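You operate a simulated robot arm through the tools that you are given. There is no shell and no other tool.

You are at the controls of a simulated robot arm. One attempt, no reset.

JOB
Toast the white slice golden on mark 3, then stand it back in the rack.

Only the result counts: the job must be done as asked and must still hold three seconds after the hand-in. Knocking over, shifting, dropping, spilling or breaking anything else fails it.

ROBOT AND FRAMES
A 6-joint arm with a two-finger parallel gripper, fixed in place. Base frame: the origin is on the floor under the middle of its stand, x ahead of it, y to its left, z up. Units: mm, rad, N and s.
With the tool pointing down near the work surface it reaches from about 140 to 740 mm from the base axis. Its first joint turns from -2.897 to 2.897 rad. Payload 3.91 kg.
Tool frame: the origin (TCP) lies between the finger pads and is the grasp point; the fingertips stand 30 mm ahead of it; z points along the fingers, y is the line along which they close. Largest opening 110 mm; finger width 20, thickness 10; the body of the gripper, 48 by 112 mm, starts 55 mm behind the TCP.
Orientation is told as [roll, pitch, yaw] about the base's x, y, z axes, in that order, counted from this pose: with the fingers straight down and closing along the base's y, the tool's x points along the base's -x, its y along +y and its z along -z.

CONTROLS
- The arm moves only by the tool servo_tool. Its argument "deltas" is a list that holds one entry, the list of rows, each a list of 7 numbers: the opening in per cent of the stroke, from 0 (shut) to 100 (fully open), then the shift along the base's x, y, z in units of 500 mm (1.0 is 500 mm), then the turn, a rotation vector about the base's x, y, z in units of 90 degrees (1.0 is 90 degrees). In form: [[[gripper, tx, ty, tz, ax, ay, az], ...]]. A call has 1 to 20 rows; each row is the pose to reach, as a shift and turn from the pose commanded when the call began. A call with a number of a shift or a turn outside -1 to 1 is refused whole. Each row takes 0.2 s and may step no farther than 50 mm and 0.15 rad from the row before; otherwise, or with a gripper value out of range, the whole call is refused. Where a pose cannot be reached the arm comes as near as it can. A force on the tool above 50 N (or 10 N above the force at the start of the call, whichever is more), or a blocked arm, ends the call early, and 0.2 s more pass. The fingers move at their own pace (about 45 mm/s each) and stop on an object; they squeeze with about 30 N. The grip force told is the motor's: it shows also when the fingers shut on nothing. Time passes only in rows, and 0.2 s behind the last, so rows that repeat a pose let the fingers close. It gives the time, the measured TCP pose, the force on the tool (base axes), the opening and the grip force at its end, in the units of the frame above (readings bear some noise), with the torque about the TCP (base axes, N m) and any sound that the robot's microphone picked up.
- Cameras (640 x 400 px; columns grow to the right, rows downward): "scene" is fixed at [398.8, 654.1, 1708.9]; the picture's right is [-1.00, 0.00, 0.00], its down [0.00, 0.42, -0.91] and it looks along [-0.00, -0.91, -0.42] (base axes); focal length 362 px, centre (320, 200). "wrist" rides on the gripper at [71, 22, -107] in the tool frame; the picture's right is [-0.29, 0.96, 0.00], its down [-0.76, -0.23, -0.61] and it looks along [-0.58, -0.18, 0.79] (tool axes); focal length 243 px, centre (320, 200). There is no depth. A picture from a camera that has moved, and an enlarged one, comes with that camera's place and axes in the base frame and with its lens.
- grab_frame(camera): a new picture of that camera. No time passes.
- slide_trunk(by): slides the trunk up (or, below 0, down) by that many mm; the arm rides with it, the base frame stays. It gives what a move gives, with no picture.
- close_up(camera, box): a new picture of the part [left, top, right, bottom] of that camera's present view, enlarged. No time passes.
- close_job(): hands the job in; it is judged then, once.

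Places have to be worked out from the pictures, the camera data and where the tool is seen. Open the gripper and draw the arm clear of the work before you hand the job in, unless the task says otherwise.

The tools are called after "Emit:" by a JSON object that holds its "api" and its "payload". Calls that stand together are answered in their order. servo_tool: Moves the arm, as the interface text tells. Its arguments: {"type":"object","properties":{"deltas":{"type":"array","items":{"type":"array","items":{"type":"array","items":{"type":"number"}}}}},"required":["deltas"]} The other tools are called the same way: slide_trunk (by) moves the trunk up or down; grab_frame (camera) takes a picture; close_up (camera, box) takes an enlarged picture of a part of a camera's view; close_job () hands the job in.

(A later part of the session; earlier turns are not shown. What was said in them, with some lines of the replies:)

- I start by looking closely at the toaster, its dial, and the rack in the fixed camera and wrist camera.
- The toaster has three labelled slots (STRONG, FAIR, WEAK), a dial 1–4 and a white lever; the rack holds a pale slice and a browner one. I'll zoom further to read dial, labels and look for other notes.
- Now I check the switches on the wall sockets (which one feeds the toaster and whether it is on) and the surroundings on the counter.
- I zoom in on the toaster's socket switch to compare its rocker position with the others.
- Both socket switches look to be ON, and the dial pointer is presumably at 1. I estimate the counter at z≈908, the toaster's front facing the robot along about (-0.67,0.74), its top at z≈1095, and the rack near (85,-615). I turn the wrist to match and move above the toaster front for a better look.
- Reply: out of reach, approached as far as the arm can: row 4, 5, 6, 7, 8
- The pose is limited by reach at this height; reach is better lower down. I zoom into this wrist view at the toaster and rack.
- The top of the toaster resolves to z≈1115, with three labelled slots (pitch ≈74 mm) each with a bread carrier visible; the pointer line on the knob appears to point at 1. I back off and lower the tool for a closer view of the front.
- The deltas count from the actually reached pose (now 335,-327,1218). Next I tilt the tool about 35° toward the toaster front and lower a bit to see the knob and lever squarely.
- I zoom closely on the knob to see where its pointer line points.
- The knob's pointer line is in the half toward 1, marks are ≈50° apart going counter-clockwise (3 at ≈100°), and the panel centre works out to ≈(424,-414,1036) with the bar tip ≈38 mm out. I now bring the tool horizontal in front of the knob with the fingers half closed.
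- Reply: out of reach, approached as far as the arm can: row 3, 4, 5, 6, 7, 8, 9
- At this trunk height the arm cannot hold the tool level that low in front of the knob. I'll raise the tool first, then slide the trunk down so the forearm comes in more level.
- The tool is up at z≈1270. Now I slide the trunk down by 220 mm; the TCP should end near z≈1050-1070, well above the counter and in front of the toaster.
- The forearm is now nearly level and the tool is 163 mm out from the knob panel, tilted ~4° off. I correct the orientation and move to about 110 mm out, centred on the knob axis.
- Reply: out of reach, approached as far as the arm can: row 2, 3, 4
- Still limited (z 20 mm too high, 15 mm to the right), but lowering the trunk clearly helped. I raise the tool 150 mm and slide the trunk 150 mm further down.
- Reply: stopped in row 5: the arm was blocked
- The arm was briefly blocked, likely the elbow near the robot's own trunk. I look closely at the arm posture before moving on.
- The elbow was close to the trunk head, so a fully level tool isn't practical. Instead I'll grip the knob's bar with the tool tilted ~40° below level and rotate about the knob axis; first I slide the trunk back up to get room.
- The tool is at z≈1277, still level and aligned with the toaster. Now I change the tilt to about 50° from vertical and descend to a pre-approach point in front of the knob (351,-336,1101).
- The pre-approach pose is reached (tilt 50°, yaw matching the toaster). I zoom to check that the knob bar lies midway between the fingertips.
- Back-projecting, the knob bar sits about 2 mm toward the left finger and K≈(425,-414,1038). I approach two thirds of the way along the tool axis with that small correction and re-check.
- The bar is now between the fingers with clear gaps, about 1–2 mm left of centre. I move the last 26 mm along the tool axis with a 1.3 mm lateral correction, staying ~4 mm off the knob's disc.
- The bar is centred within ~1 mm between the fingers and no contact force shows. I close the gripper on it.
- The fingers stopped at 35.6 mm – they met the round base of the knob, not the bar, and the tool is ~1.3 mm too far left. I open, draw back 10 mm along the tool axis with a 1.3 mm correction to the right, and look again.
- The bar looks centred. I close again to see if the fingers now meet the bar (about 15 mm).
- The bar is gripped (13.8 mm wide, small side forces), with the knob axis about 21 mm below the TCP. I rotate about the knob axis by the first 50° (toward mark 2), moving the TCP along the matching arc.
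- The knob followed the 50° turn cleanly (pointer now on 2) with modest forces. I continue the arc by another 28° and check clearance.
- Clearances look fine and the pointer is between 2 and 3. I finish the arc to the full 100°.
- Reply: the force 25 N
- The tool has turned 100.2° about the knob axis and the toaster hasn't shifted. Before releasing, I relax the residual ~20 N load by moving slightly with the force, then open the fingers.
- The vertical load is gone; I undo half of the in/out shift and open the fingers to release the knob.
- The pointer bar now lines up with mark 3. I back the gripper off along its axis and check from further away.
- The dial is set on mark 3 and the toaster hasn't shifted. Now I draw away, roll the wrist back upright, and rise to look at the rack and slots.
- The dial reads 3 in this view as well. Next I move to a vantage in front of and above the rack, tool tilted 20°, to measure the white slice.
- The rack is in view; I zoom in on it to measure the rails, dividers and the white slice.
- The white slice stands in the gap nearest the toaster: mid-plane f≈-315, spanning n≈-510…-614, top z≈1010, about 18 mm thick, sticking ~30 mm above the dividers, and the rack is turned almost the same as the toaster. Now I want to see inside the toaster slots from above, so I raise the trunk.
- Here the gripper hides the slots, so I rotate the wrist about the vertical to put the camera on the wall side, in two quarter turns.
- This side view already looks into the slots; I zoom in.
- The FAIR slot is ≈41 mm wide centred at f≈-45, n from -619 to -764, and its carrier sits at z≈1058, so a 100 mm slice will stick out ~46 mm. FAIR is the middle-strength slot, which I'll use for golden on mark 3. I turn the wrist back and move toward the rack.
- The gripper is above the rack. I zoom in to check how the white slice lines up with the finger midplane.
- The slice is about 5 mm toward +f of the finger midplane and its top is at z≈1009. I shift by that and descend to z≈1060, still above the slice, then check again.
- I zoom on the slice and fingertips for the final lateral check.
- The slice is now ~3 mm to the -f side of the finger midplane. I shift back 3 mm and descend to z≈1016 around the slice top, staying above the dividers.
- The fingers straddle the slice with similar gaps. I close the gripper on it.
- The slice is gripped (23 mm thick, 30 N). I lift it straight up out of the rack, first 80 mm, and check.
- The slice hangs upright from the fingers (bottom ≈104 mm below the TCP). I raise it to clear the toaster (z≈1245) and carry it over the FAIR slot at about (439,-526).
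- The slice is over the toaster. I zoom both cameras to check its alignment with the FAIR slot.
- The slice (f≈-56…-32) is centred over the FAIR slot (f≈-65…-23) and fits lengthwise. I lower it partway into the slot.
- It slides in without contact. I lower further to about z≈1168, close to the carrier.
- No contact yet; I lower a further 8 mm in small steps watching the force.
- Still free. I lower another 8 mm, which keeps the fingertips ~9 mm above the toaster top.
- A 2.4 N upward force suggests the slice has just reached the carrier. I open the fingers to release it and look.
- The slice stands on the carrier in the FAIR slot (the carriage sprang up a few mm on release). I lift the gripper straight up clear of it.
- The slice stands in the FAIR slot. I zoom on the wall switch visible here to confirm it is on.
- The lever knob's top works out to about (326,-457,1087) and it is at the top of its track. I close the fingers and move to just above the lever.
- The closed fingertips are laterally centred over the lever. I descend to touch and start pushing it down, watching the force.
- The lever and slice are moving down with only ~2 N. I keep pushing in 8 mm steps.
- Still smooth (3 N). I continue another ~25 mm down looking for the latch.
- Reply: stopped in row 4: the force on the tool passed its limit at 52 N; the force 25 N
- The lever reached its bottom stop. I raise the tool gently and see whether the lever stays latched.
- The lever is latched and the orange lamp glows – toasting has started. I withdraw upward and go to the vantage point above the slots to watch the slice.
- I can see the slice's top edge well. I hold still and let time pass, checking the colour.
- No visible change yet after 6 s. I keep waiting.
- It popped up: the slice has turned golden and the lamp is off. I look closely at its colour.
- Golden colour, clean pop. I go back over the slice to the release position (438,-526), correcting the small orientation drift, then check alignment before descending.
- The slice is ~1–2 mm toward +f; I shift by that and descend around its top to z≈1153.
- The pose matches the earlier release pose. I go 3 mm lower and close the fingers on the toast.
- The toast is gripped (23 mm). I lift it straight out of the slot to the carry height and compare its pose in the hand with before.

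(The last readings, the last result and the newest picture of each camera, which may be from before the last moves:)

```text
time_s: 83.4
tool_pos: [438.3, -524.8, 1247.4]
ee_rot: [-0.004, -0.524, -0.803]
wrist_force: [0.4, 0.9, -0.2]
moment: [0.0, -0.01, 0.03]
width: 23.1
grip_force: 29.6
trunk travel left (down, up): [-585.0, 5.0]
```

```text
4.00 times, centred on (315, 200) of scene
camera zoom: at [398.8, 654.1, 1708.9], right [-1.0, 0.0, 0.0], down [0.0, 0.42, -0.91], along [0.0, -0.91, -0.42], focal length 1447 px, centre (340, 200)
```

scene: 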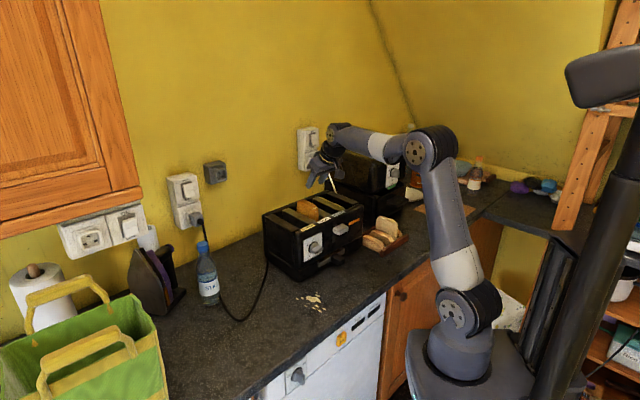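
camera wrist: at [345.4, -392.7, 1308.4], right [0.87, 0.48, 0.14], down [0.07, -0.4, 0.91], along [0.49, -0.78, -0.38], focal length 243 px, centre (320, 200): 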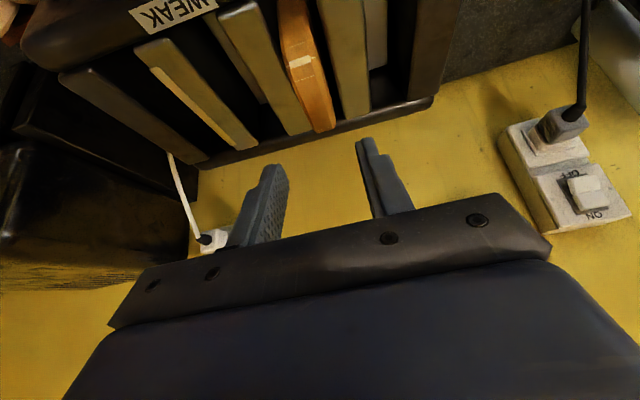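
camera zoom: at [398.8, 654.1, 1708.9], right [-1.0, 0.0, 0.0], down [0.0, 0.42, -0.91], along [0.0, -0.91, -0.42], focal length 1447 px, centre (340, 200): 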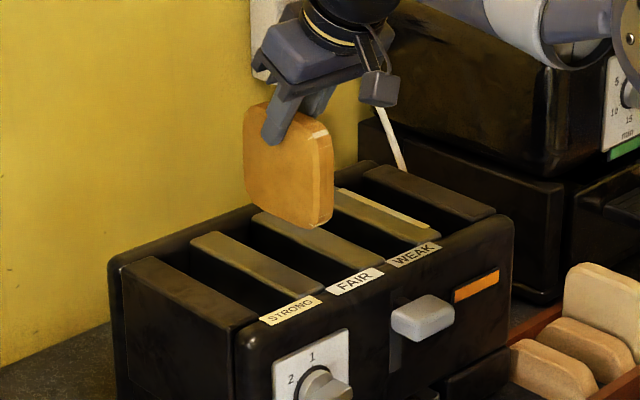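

The toast is evenly golden and sits ~4 mm higher in the grip than before (bottom ≈100 mm below the TCP). I carry it back above its gap in the rack.

Emit:
{"api": "servo_tool", "payload": {"deltas": [[[0, -0.04, -0.0131, 0, 0, 0, 0], [0, -0.11, -0.0361, 0, 0, 0, 0], [0, -0.18, -0.0591, 0, 0, 0, 0], [0, -0.25, -0.0821, 0, 0, 0, 0], [0, -0.32, -0.1051, 0, 0, 0, 0], [0, -0.39, -0.128, 0, 0, 0, 0], [0, -0.46, -0.151, 0, 0, 0, 0], [0, -0.52, -0.1707, 0, 0, 0, 0], [0, -0.5568, -0.1828, 0, 0, 0, 0], [0, -0.5568, -0.1828, -0.06, 0, 0, 0], [0, -0.5568, -0.1828, -0.13, 0, 0, 0], [0, -0.5568, -0.1828, -0.2, 0, 0, 0], [0, -0.5568, -0.1828, -0.25, 0, 0, 0], [0, -0.5568, -0.1828, -0.25, 0, 0, 0]]]}}

Emit:
{"api": "grab_frame", "payload": {"camera": "wrist"}}

Emit:
{"api": "close_up", "payload": {"camera": "scene", "box": [340, 160, 430, 260]}}

```text
time_s: 86.4
tool_pos: [160.2, -618.3, 1119.4]
ee_rot: [-0.004, -0.524, -0.803]
wrist_force: [0.5, 0.0, -1.0]
moment: [0.0, 0.01, 0.02]
width: 23.2
grip_force: 30.0
trunk travel left (down, up): [-585.0, 5.0]
```

```text
taken
camera wrist: at [96.4, -519.5, 1174.9], right [0.86, 0.48, 0.14], down [0.08, -0.41, 0.91], along [0.5, -0.77, -0.4], focal length 243 px, centre (320, 200)
```

wrist: 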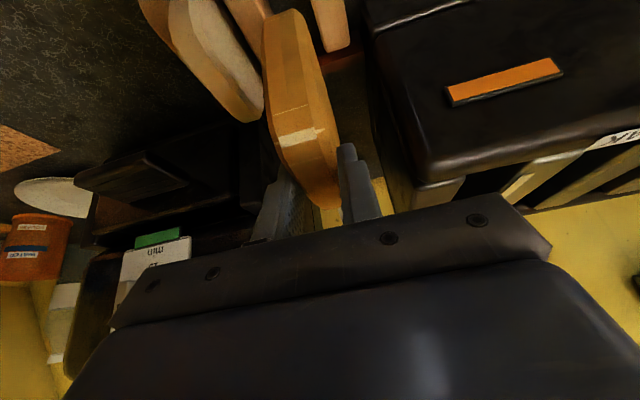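

```text
4.00 times, centred on (385, 210) of scene
camera zoom: at [398.8, 654.1, 1708.9], right [-1.0, 0.0, 0.0], down [0.0, 0.42, -0.91], along [0.0, -0.91, -0.42], focal length 1447 px, centre (60, 160)
```

zoom: 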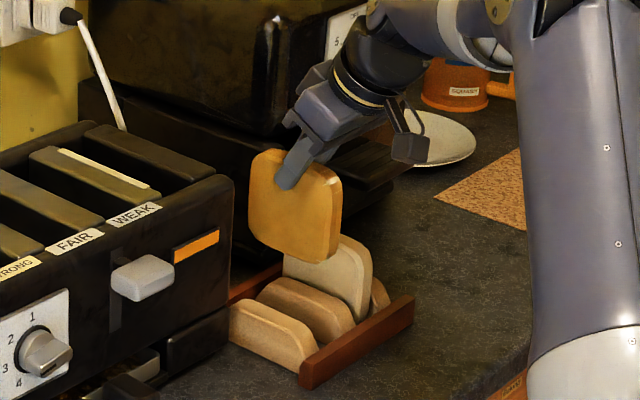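

The toast hangs above its original gap at the same position from which it was lifted. I lower it between the dividers to z≈1058 and check.

Emit:
{"api": "servo_tool", "payload": {"deltas": [[[0, 0, 0, -0.03, 0, 0, 0], [0, 0, 0, -0.06, 0, 0, 0], [0, 0, 0, -0.09, 0, 0, 0], [0, 0, 0, -0.122, 0, 0, 0], [0, 0, 0, -0.122, 0, 0, 0]]]}}

Emit:
{"api": "close_up", "payload": {"camera": "wrist", "box": [200, 0, 400, 200]}}

Emit:
{"api": "close_up", "payload": {"camera": "scene", "box": [350, 190, 420, 260]}}

```text
time_s: 87.6
tool_pos: [160.3, -617.1, 1061.6]
ee_rot: [-0.003, -0.524, -0.805]
wrist_force: [-0.3, -0.1, -0.6]
moment: [0.01, 0.02, 0.01]
width: 23.1
grip_force: 29.9
trunk travel left (down, up): [-585.0, 5.0]
```

```text
2.00 times, centred on (300, 100) of wrist
camera zoom: at [96.6, -518.0, 1115.7], right [0.86, 0.48, 0.14], down [0.08, -0.41, 0.91], along [0.5, -0.77, -0.4], focal length 485 px, centre (360, 400)
```

zoom: 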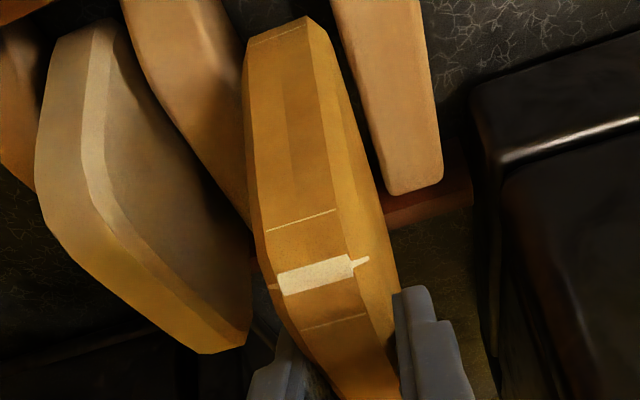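

```text
5.71 times, centred on (385, 225) of scene
camera zoom: at [398.8, 654.1, 1708.9], right [-1.0, 0.0, 0.0], down [0.0, 0.42, -0.91], along [0.0, -0.91, -0.42], focal length 2068 px, centre (-51, 57)
```

zoom: 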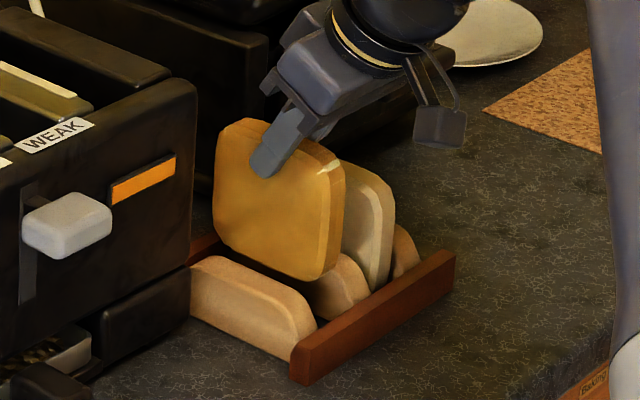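

It is entering the correct gap without contact. I continue down to z≈1024.

Emit:
{"api": "servo_tool", "payload": {"deltas": [[[0, 0, 0, -0.02, 0, 0, 0], [0, 0, 0, -0.04, 0, 0, 0], [0, 0, 0, -0.06, 0, 0, 0], [0, 0, 0, -0.074, 0, 0, 0], [0, 0, 0, -0.074, 0, 0, 0]]]}}

Emit:
{"api": "close_up", "payload": {"camera": "scene", "box": [350, 190, 420, 260]}}

Emit:
{"api": "close_up", "payload": {"camera": "wrist", "box": [200, 0, 400, 200]}}

```text
time_s: 88.8
tool_pos: [160.5, -616.5, 1022.8]
ee_rot: [-0.005, -0.524, -0.805]
wrist_force: [-0.8, 0.2, -0.6]
moment: [-0.02, -0.01, 0.0]
width: 23.1
grip_force: 29.8
trunk travel left (down, up): [-585.0, 5.0]
```

```text
5.71 times, centred on (385, 225) of scene
camera zoom: at [398.8, 654.1, 1708.9], right [-1.0, 0.0, 0.0], down [0.0, 0.42, -0.91], along [0.0, -0.91, -0.42], focal length 2068 px, centre (-51, 57)
```

zoom: 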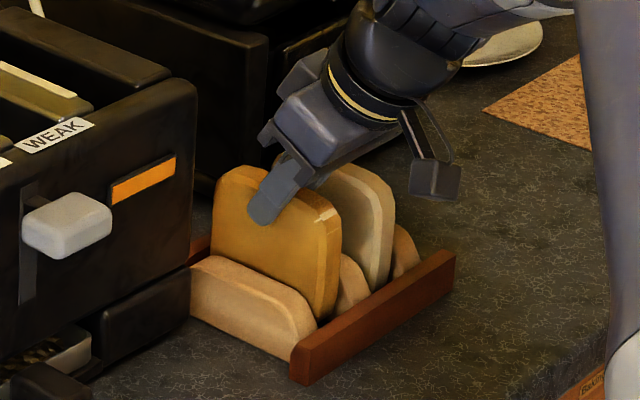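

```text
2.00 times, centred on (300, 100) of wrist
camera zoom: at [96.1, -517.7, 1078.2], right [0.86, 0.48, 0.14], down [0.08, -0.41, 0.91], along [0.5, -0.77, -0.4], focal length 485 px, centre (360, 400)
```

zoom: 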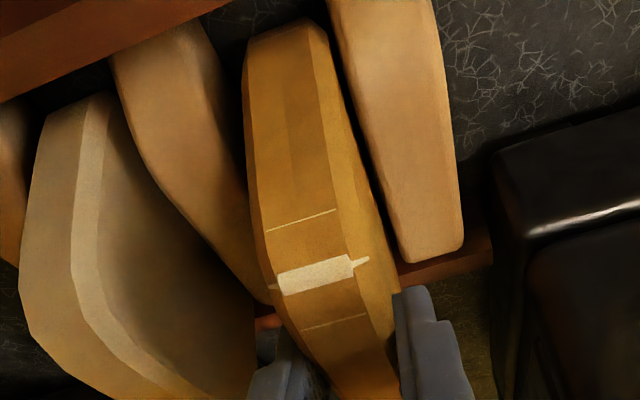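

The toast's top is still ~8 mm above its original height. I lower those last millimetres gently.

Emit:
{"api": "servo_tool", "payload": {"deltas": [[[0, 0, 0, -0.005, 0, 0, 0], [0, 0, 0, -0.01, 0, 0, 0], [0, 0, 0, -0.014, 0, 0, 0], [0, 0, 0, -0.014, 0, 0, 0]]]}}

Emit:
{"api": "close_up", "payload": {"camera": "scene", "box": [350, 190, 420, 260]}}

```text
time_s: 89.8
tool_pos: [161.0, -617.3, 1016.2]
ee_rot: [-0.003, -0.524, -0.805]
wrist_force: [-0.1, -0.9, -0.7]
moment: [-0.02, 0.02, -0.01]
width: 23.1
grip_force: 29.9
trunk travel left (down, up): [-585.0, 5.0]
```

```text
5.71 times, centred on (385, 225) of scene
camera zoom: at [398.8, 654.1, 1708.9], right [-1.0, 0.0, 0.0], down [0.0, 0.42, -0.91], along [0.0, -0.91, -0.42], focal length 2068 px, centre (-51, 57)
```

zoom: 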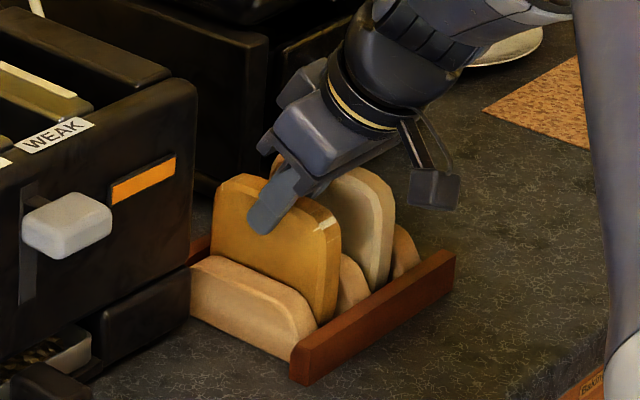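

Almost at the original height. I lower 2 mm more and then release by opening to 42%.

Emit:
{"api": "servo_tool", "payload": {"deltas": [[[0, 0, 0, -0.004, 0, 0, 0], [0, 0, 0, -0.004, 0, 0, 0]]]}}

```text
time_s: 90.4
tool_pos: [159.4, -617.6, 1014.4]
ee_rot: [-0.005, -0.523, -0.803]
wrist_force: [-0.2, -0.5, -0.3]
moment: [0.06, 0.02, -0.01]
width: 23.0
grip_force: 30.1
trunk travel left (down, up): [-585.0, 5.0]
```

No contact yet, so the drop is only a millimetre or two. I open the fingers to release the toast.

Emit:
{"api": "servo_tool", "payload": {"deltas": [[[23, 0, 0, 0, 0, 0, 0], [27, 0, 0, 0, 0, 0, 0], [33, 0, 0, 0, 0, 0, 0], [40, 0, 0, 0, 0, 0, 0], [40, 0, 0, 0, 0, 0, 0]]]}}

Emit:
{"api": "close_up", "payload": {"camera": "scene", "box": [350, 190, 420, 260]}}

Emit:
{"api": "close_up", "payload": {"camera": "wrist", "box": [200, 0, 400, 200]}}

```text
time_s: 91.6
tool_pos: [158.1, -616.3, 1014.8]
ee_rot: [-0.004, -0.523, -0.805]
wrist_force: [0.4, -0.1, 0.0]
moment: [0.0, 0.0, 0.0]
width: 44.2
grip_force: 0.1
trunk travel left (down, up): [-585.0, 5.0]
```

```text
5.71 times, centred on (385, 225) of scene
camera zoom: at [398.8, 654.1, 1708.9], right [-1.0, 0.0, 0.0], down [0.0, 0.42, -0.91], along [0.0, -0.91, -0.42], focal length 2068 px, centre (-51, 57)
```

zoom: 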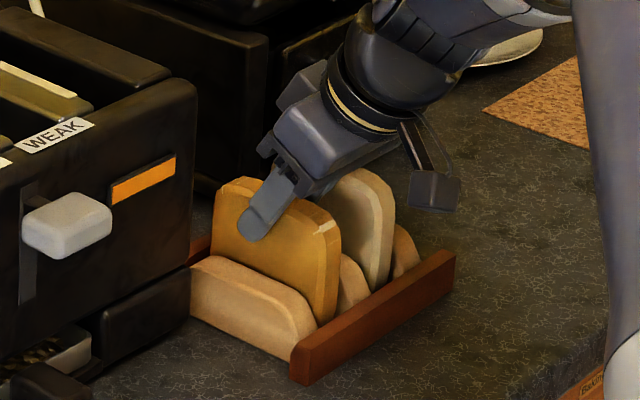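

```text
2.00 times, centred on (300, 100) of wrist
camera zoom: at [96.1, -517.2, 1069.9], right [0.86, 0.48, 0.14], down [0.08, -0.41, 0.91], along [0.5, -0.77, -0.4], focal length 485 px, centre (360, 400)
```

zoom: 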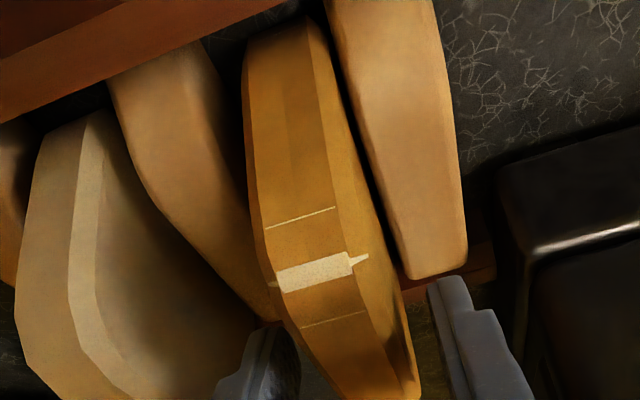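

The toast stands in its gap at the original height. I lift the gripper straight up and draw away toward the robot.

Emit:
{"api": "servo_tool", "payload": {"deltas": [[[40, 0, 0, 0.02, 0, 0, 0], [40, 0, 0, 0.06, 0, 0, 0], [40, 0, 0, 0.12, 0, 0, 0], [40, 0, 0, 0.2, 0, 0, 0], [40, 0, 0, 0.28, 0, 0, 0], [40, -0.04, 0.06, 0.34, 0, 0, 0], [40, -0.08, 0.14, 0.38, 0, 0, 0], [40, -0.12, 0.22, 0.42, 0, 0, 0], [40, -0.16, 0.3, 0.42, 0, 0, 0], [40, -0.16, 0.3, 0.42, 0, 0, 0]]]}}

Emit:
{"api": "grab_frame", "payload": {"camera": "scene"}}

Emit:
{"api": "close_up", "payload": {"camera": "scene", "box": [350, 190, 420, 260]}}

Emit:
{"api": "grab_frame", "payload": {"camera": "wrist"}}

```text
time_s: 93.8
tool_pos: [83.2, -466.7, 1223.9]
ee_rot: [-0.002, -0.523, -0.805]
wrist_force: [0.4, 0.8, -0.4]
moment: [-0.04, -0.02, 0.03]
width: 44.1
grip_force: 0.2
trunk travel left (down, up): [-585.0, 5.0]
```

```text
taken
```

scene: 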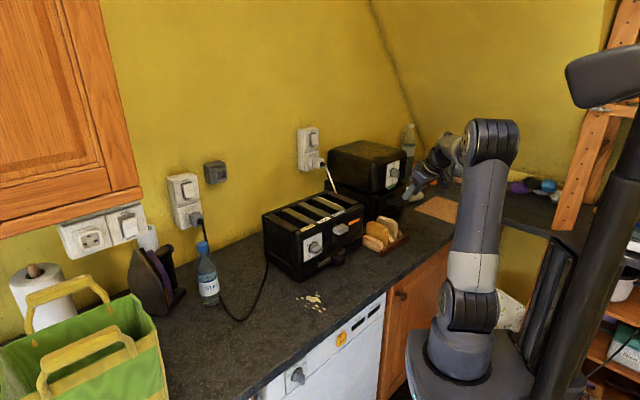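

```text
5.71 times, centred on (385, 225) of scene
camera zoom: at [398.8, 654.1, 1708.9], right [-1.0, 0.0, 0.0], down [0.0, 0.42, -0.91], along [0.0, -0.91, -0.42], focal length 2068 px, centre (-51, 57)
```

zoom: 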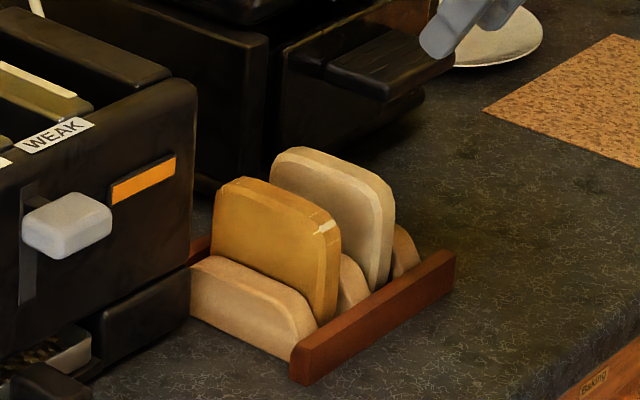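

```text
taken
camera wrist: at [19.8, -369.0, 1279.8], right [0.86, 0.48, 0.14], down [0.08, -0.41, 0.91], along [0.5, -0.77, -0.4], focal length 243 px, centre (320, 200)
```

wrist: 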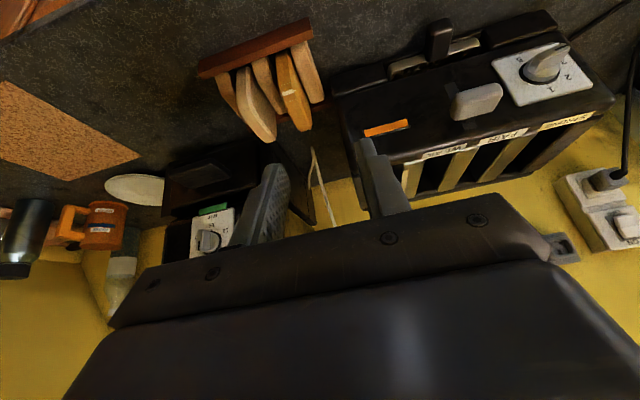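

The toast stands in the rack, golden, with the other slice, the rack and the toaster unmoved. I open the gripper fully and draw a little further back, then do a final check.

Emit:
{"api": "servo_tool", "payload": {"deltas": [[[60, -0.02, 0.05, 0.02, 0, 0, 0], [80, -0.04, 0.1, 0.04, 0, 0, 0], [100, -0.06, 0.15, 0.06, 0, 0, 0], [100, -0.08, 0.2, 0.08, 0, 0, 0], [100, -0.08, 0.2, 0.08, 0, 0, 0], [100, -0.08, 0.2, 0.08, 0, 0, 0]]]}}

Emit:
{"api": "close_up", "payload": {"camera": "scene", "box": [255, 170, 425, 290]}}

Emit:
{"api": "close_up", "payload": {"camera": "scene", "box": [298, 228, 346, 268]}}

```text
time_s: 95.2
tool_pos: [41.2, -367.1, 1266.1]
ee_rot: [-0.003, -0.524, -0.804]
wrist_force: [0.2, 0.0, -0.2]
moment: [0.01, 0.01, 0.03]
width: 110.3
grip_force: 0.0
trunk travel left (down, up): [-585.0, 5.0]
```

```text
3.33 times, centred on (340, 230) of scene
camera zoom: at [398.8, 654.1, 1708.9], right [-1.0, 0.0, 0.0], down [0.0, 0.42, -0.91], along [0.0, -0.91, -0.42], focal length 1206 px, centre (253, 100)
```

zoom: 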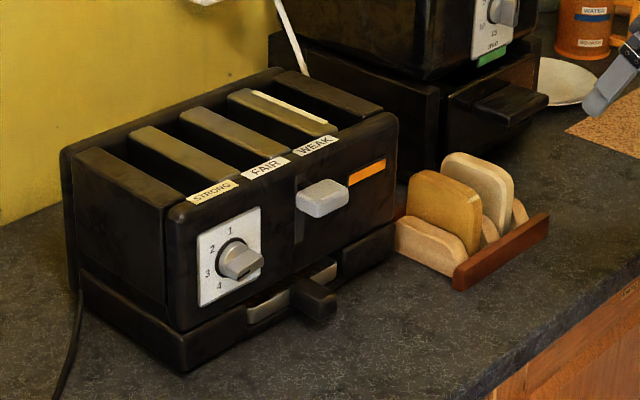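

```text
10.00 times, centred on (322, 248) of scene
camera zoom: at [398.8, 654.1, 1708.9], right [-1.0, 0.0, 0.0], down [0.0, 0.42, -0.91], along [0.0, -0.91, -0.42], focal length 3619 px, centre (300, -280)
```

zoom: 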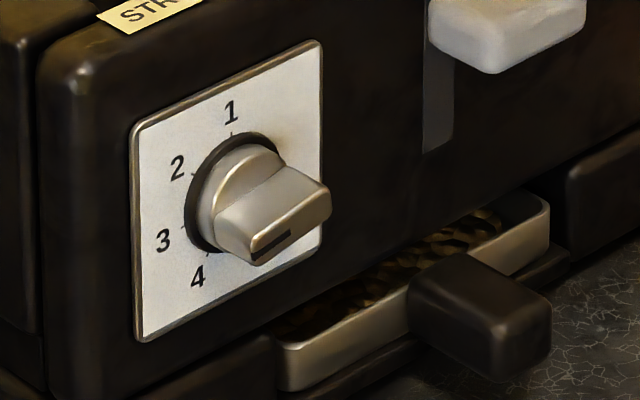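

The final views show the golden toast standing in its rack gap and the dial on 3. The toaster, rack and other slice are where they were, the gripper is open, and the arm is clear, so I hand the job in.

Emit:
{"api": "close_job", "payload": {}}

```text
The job is handed in.
```

The white slice is toasted and standing back in its original gap in the rack. I handed the job in with the gripper open and the arm clear.

- **Dial:** it was on mark 1 and I turned it to mark 3, where it still points.
- **Toasting:** I put the slice in the slot labelled FAIR and pressed the lever. The lamp lit, and the slice popped up on its own within about 10 s, evenly golden on the faces I could see. Using FAIR for golden on mark 3 was my own judgement, as nothing in view said which slot to use.
- **Top crust:** there is a small pale patch with a few thin lines on the toasted slice. I couldn't tell what causes it.
- **Everything else:** the toaster, the rack and the other slice look unmoved in the last pictures.
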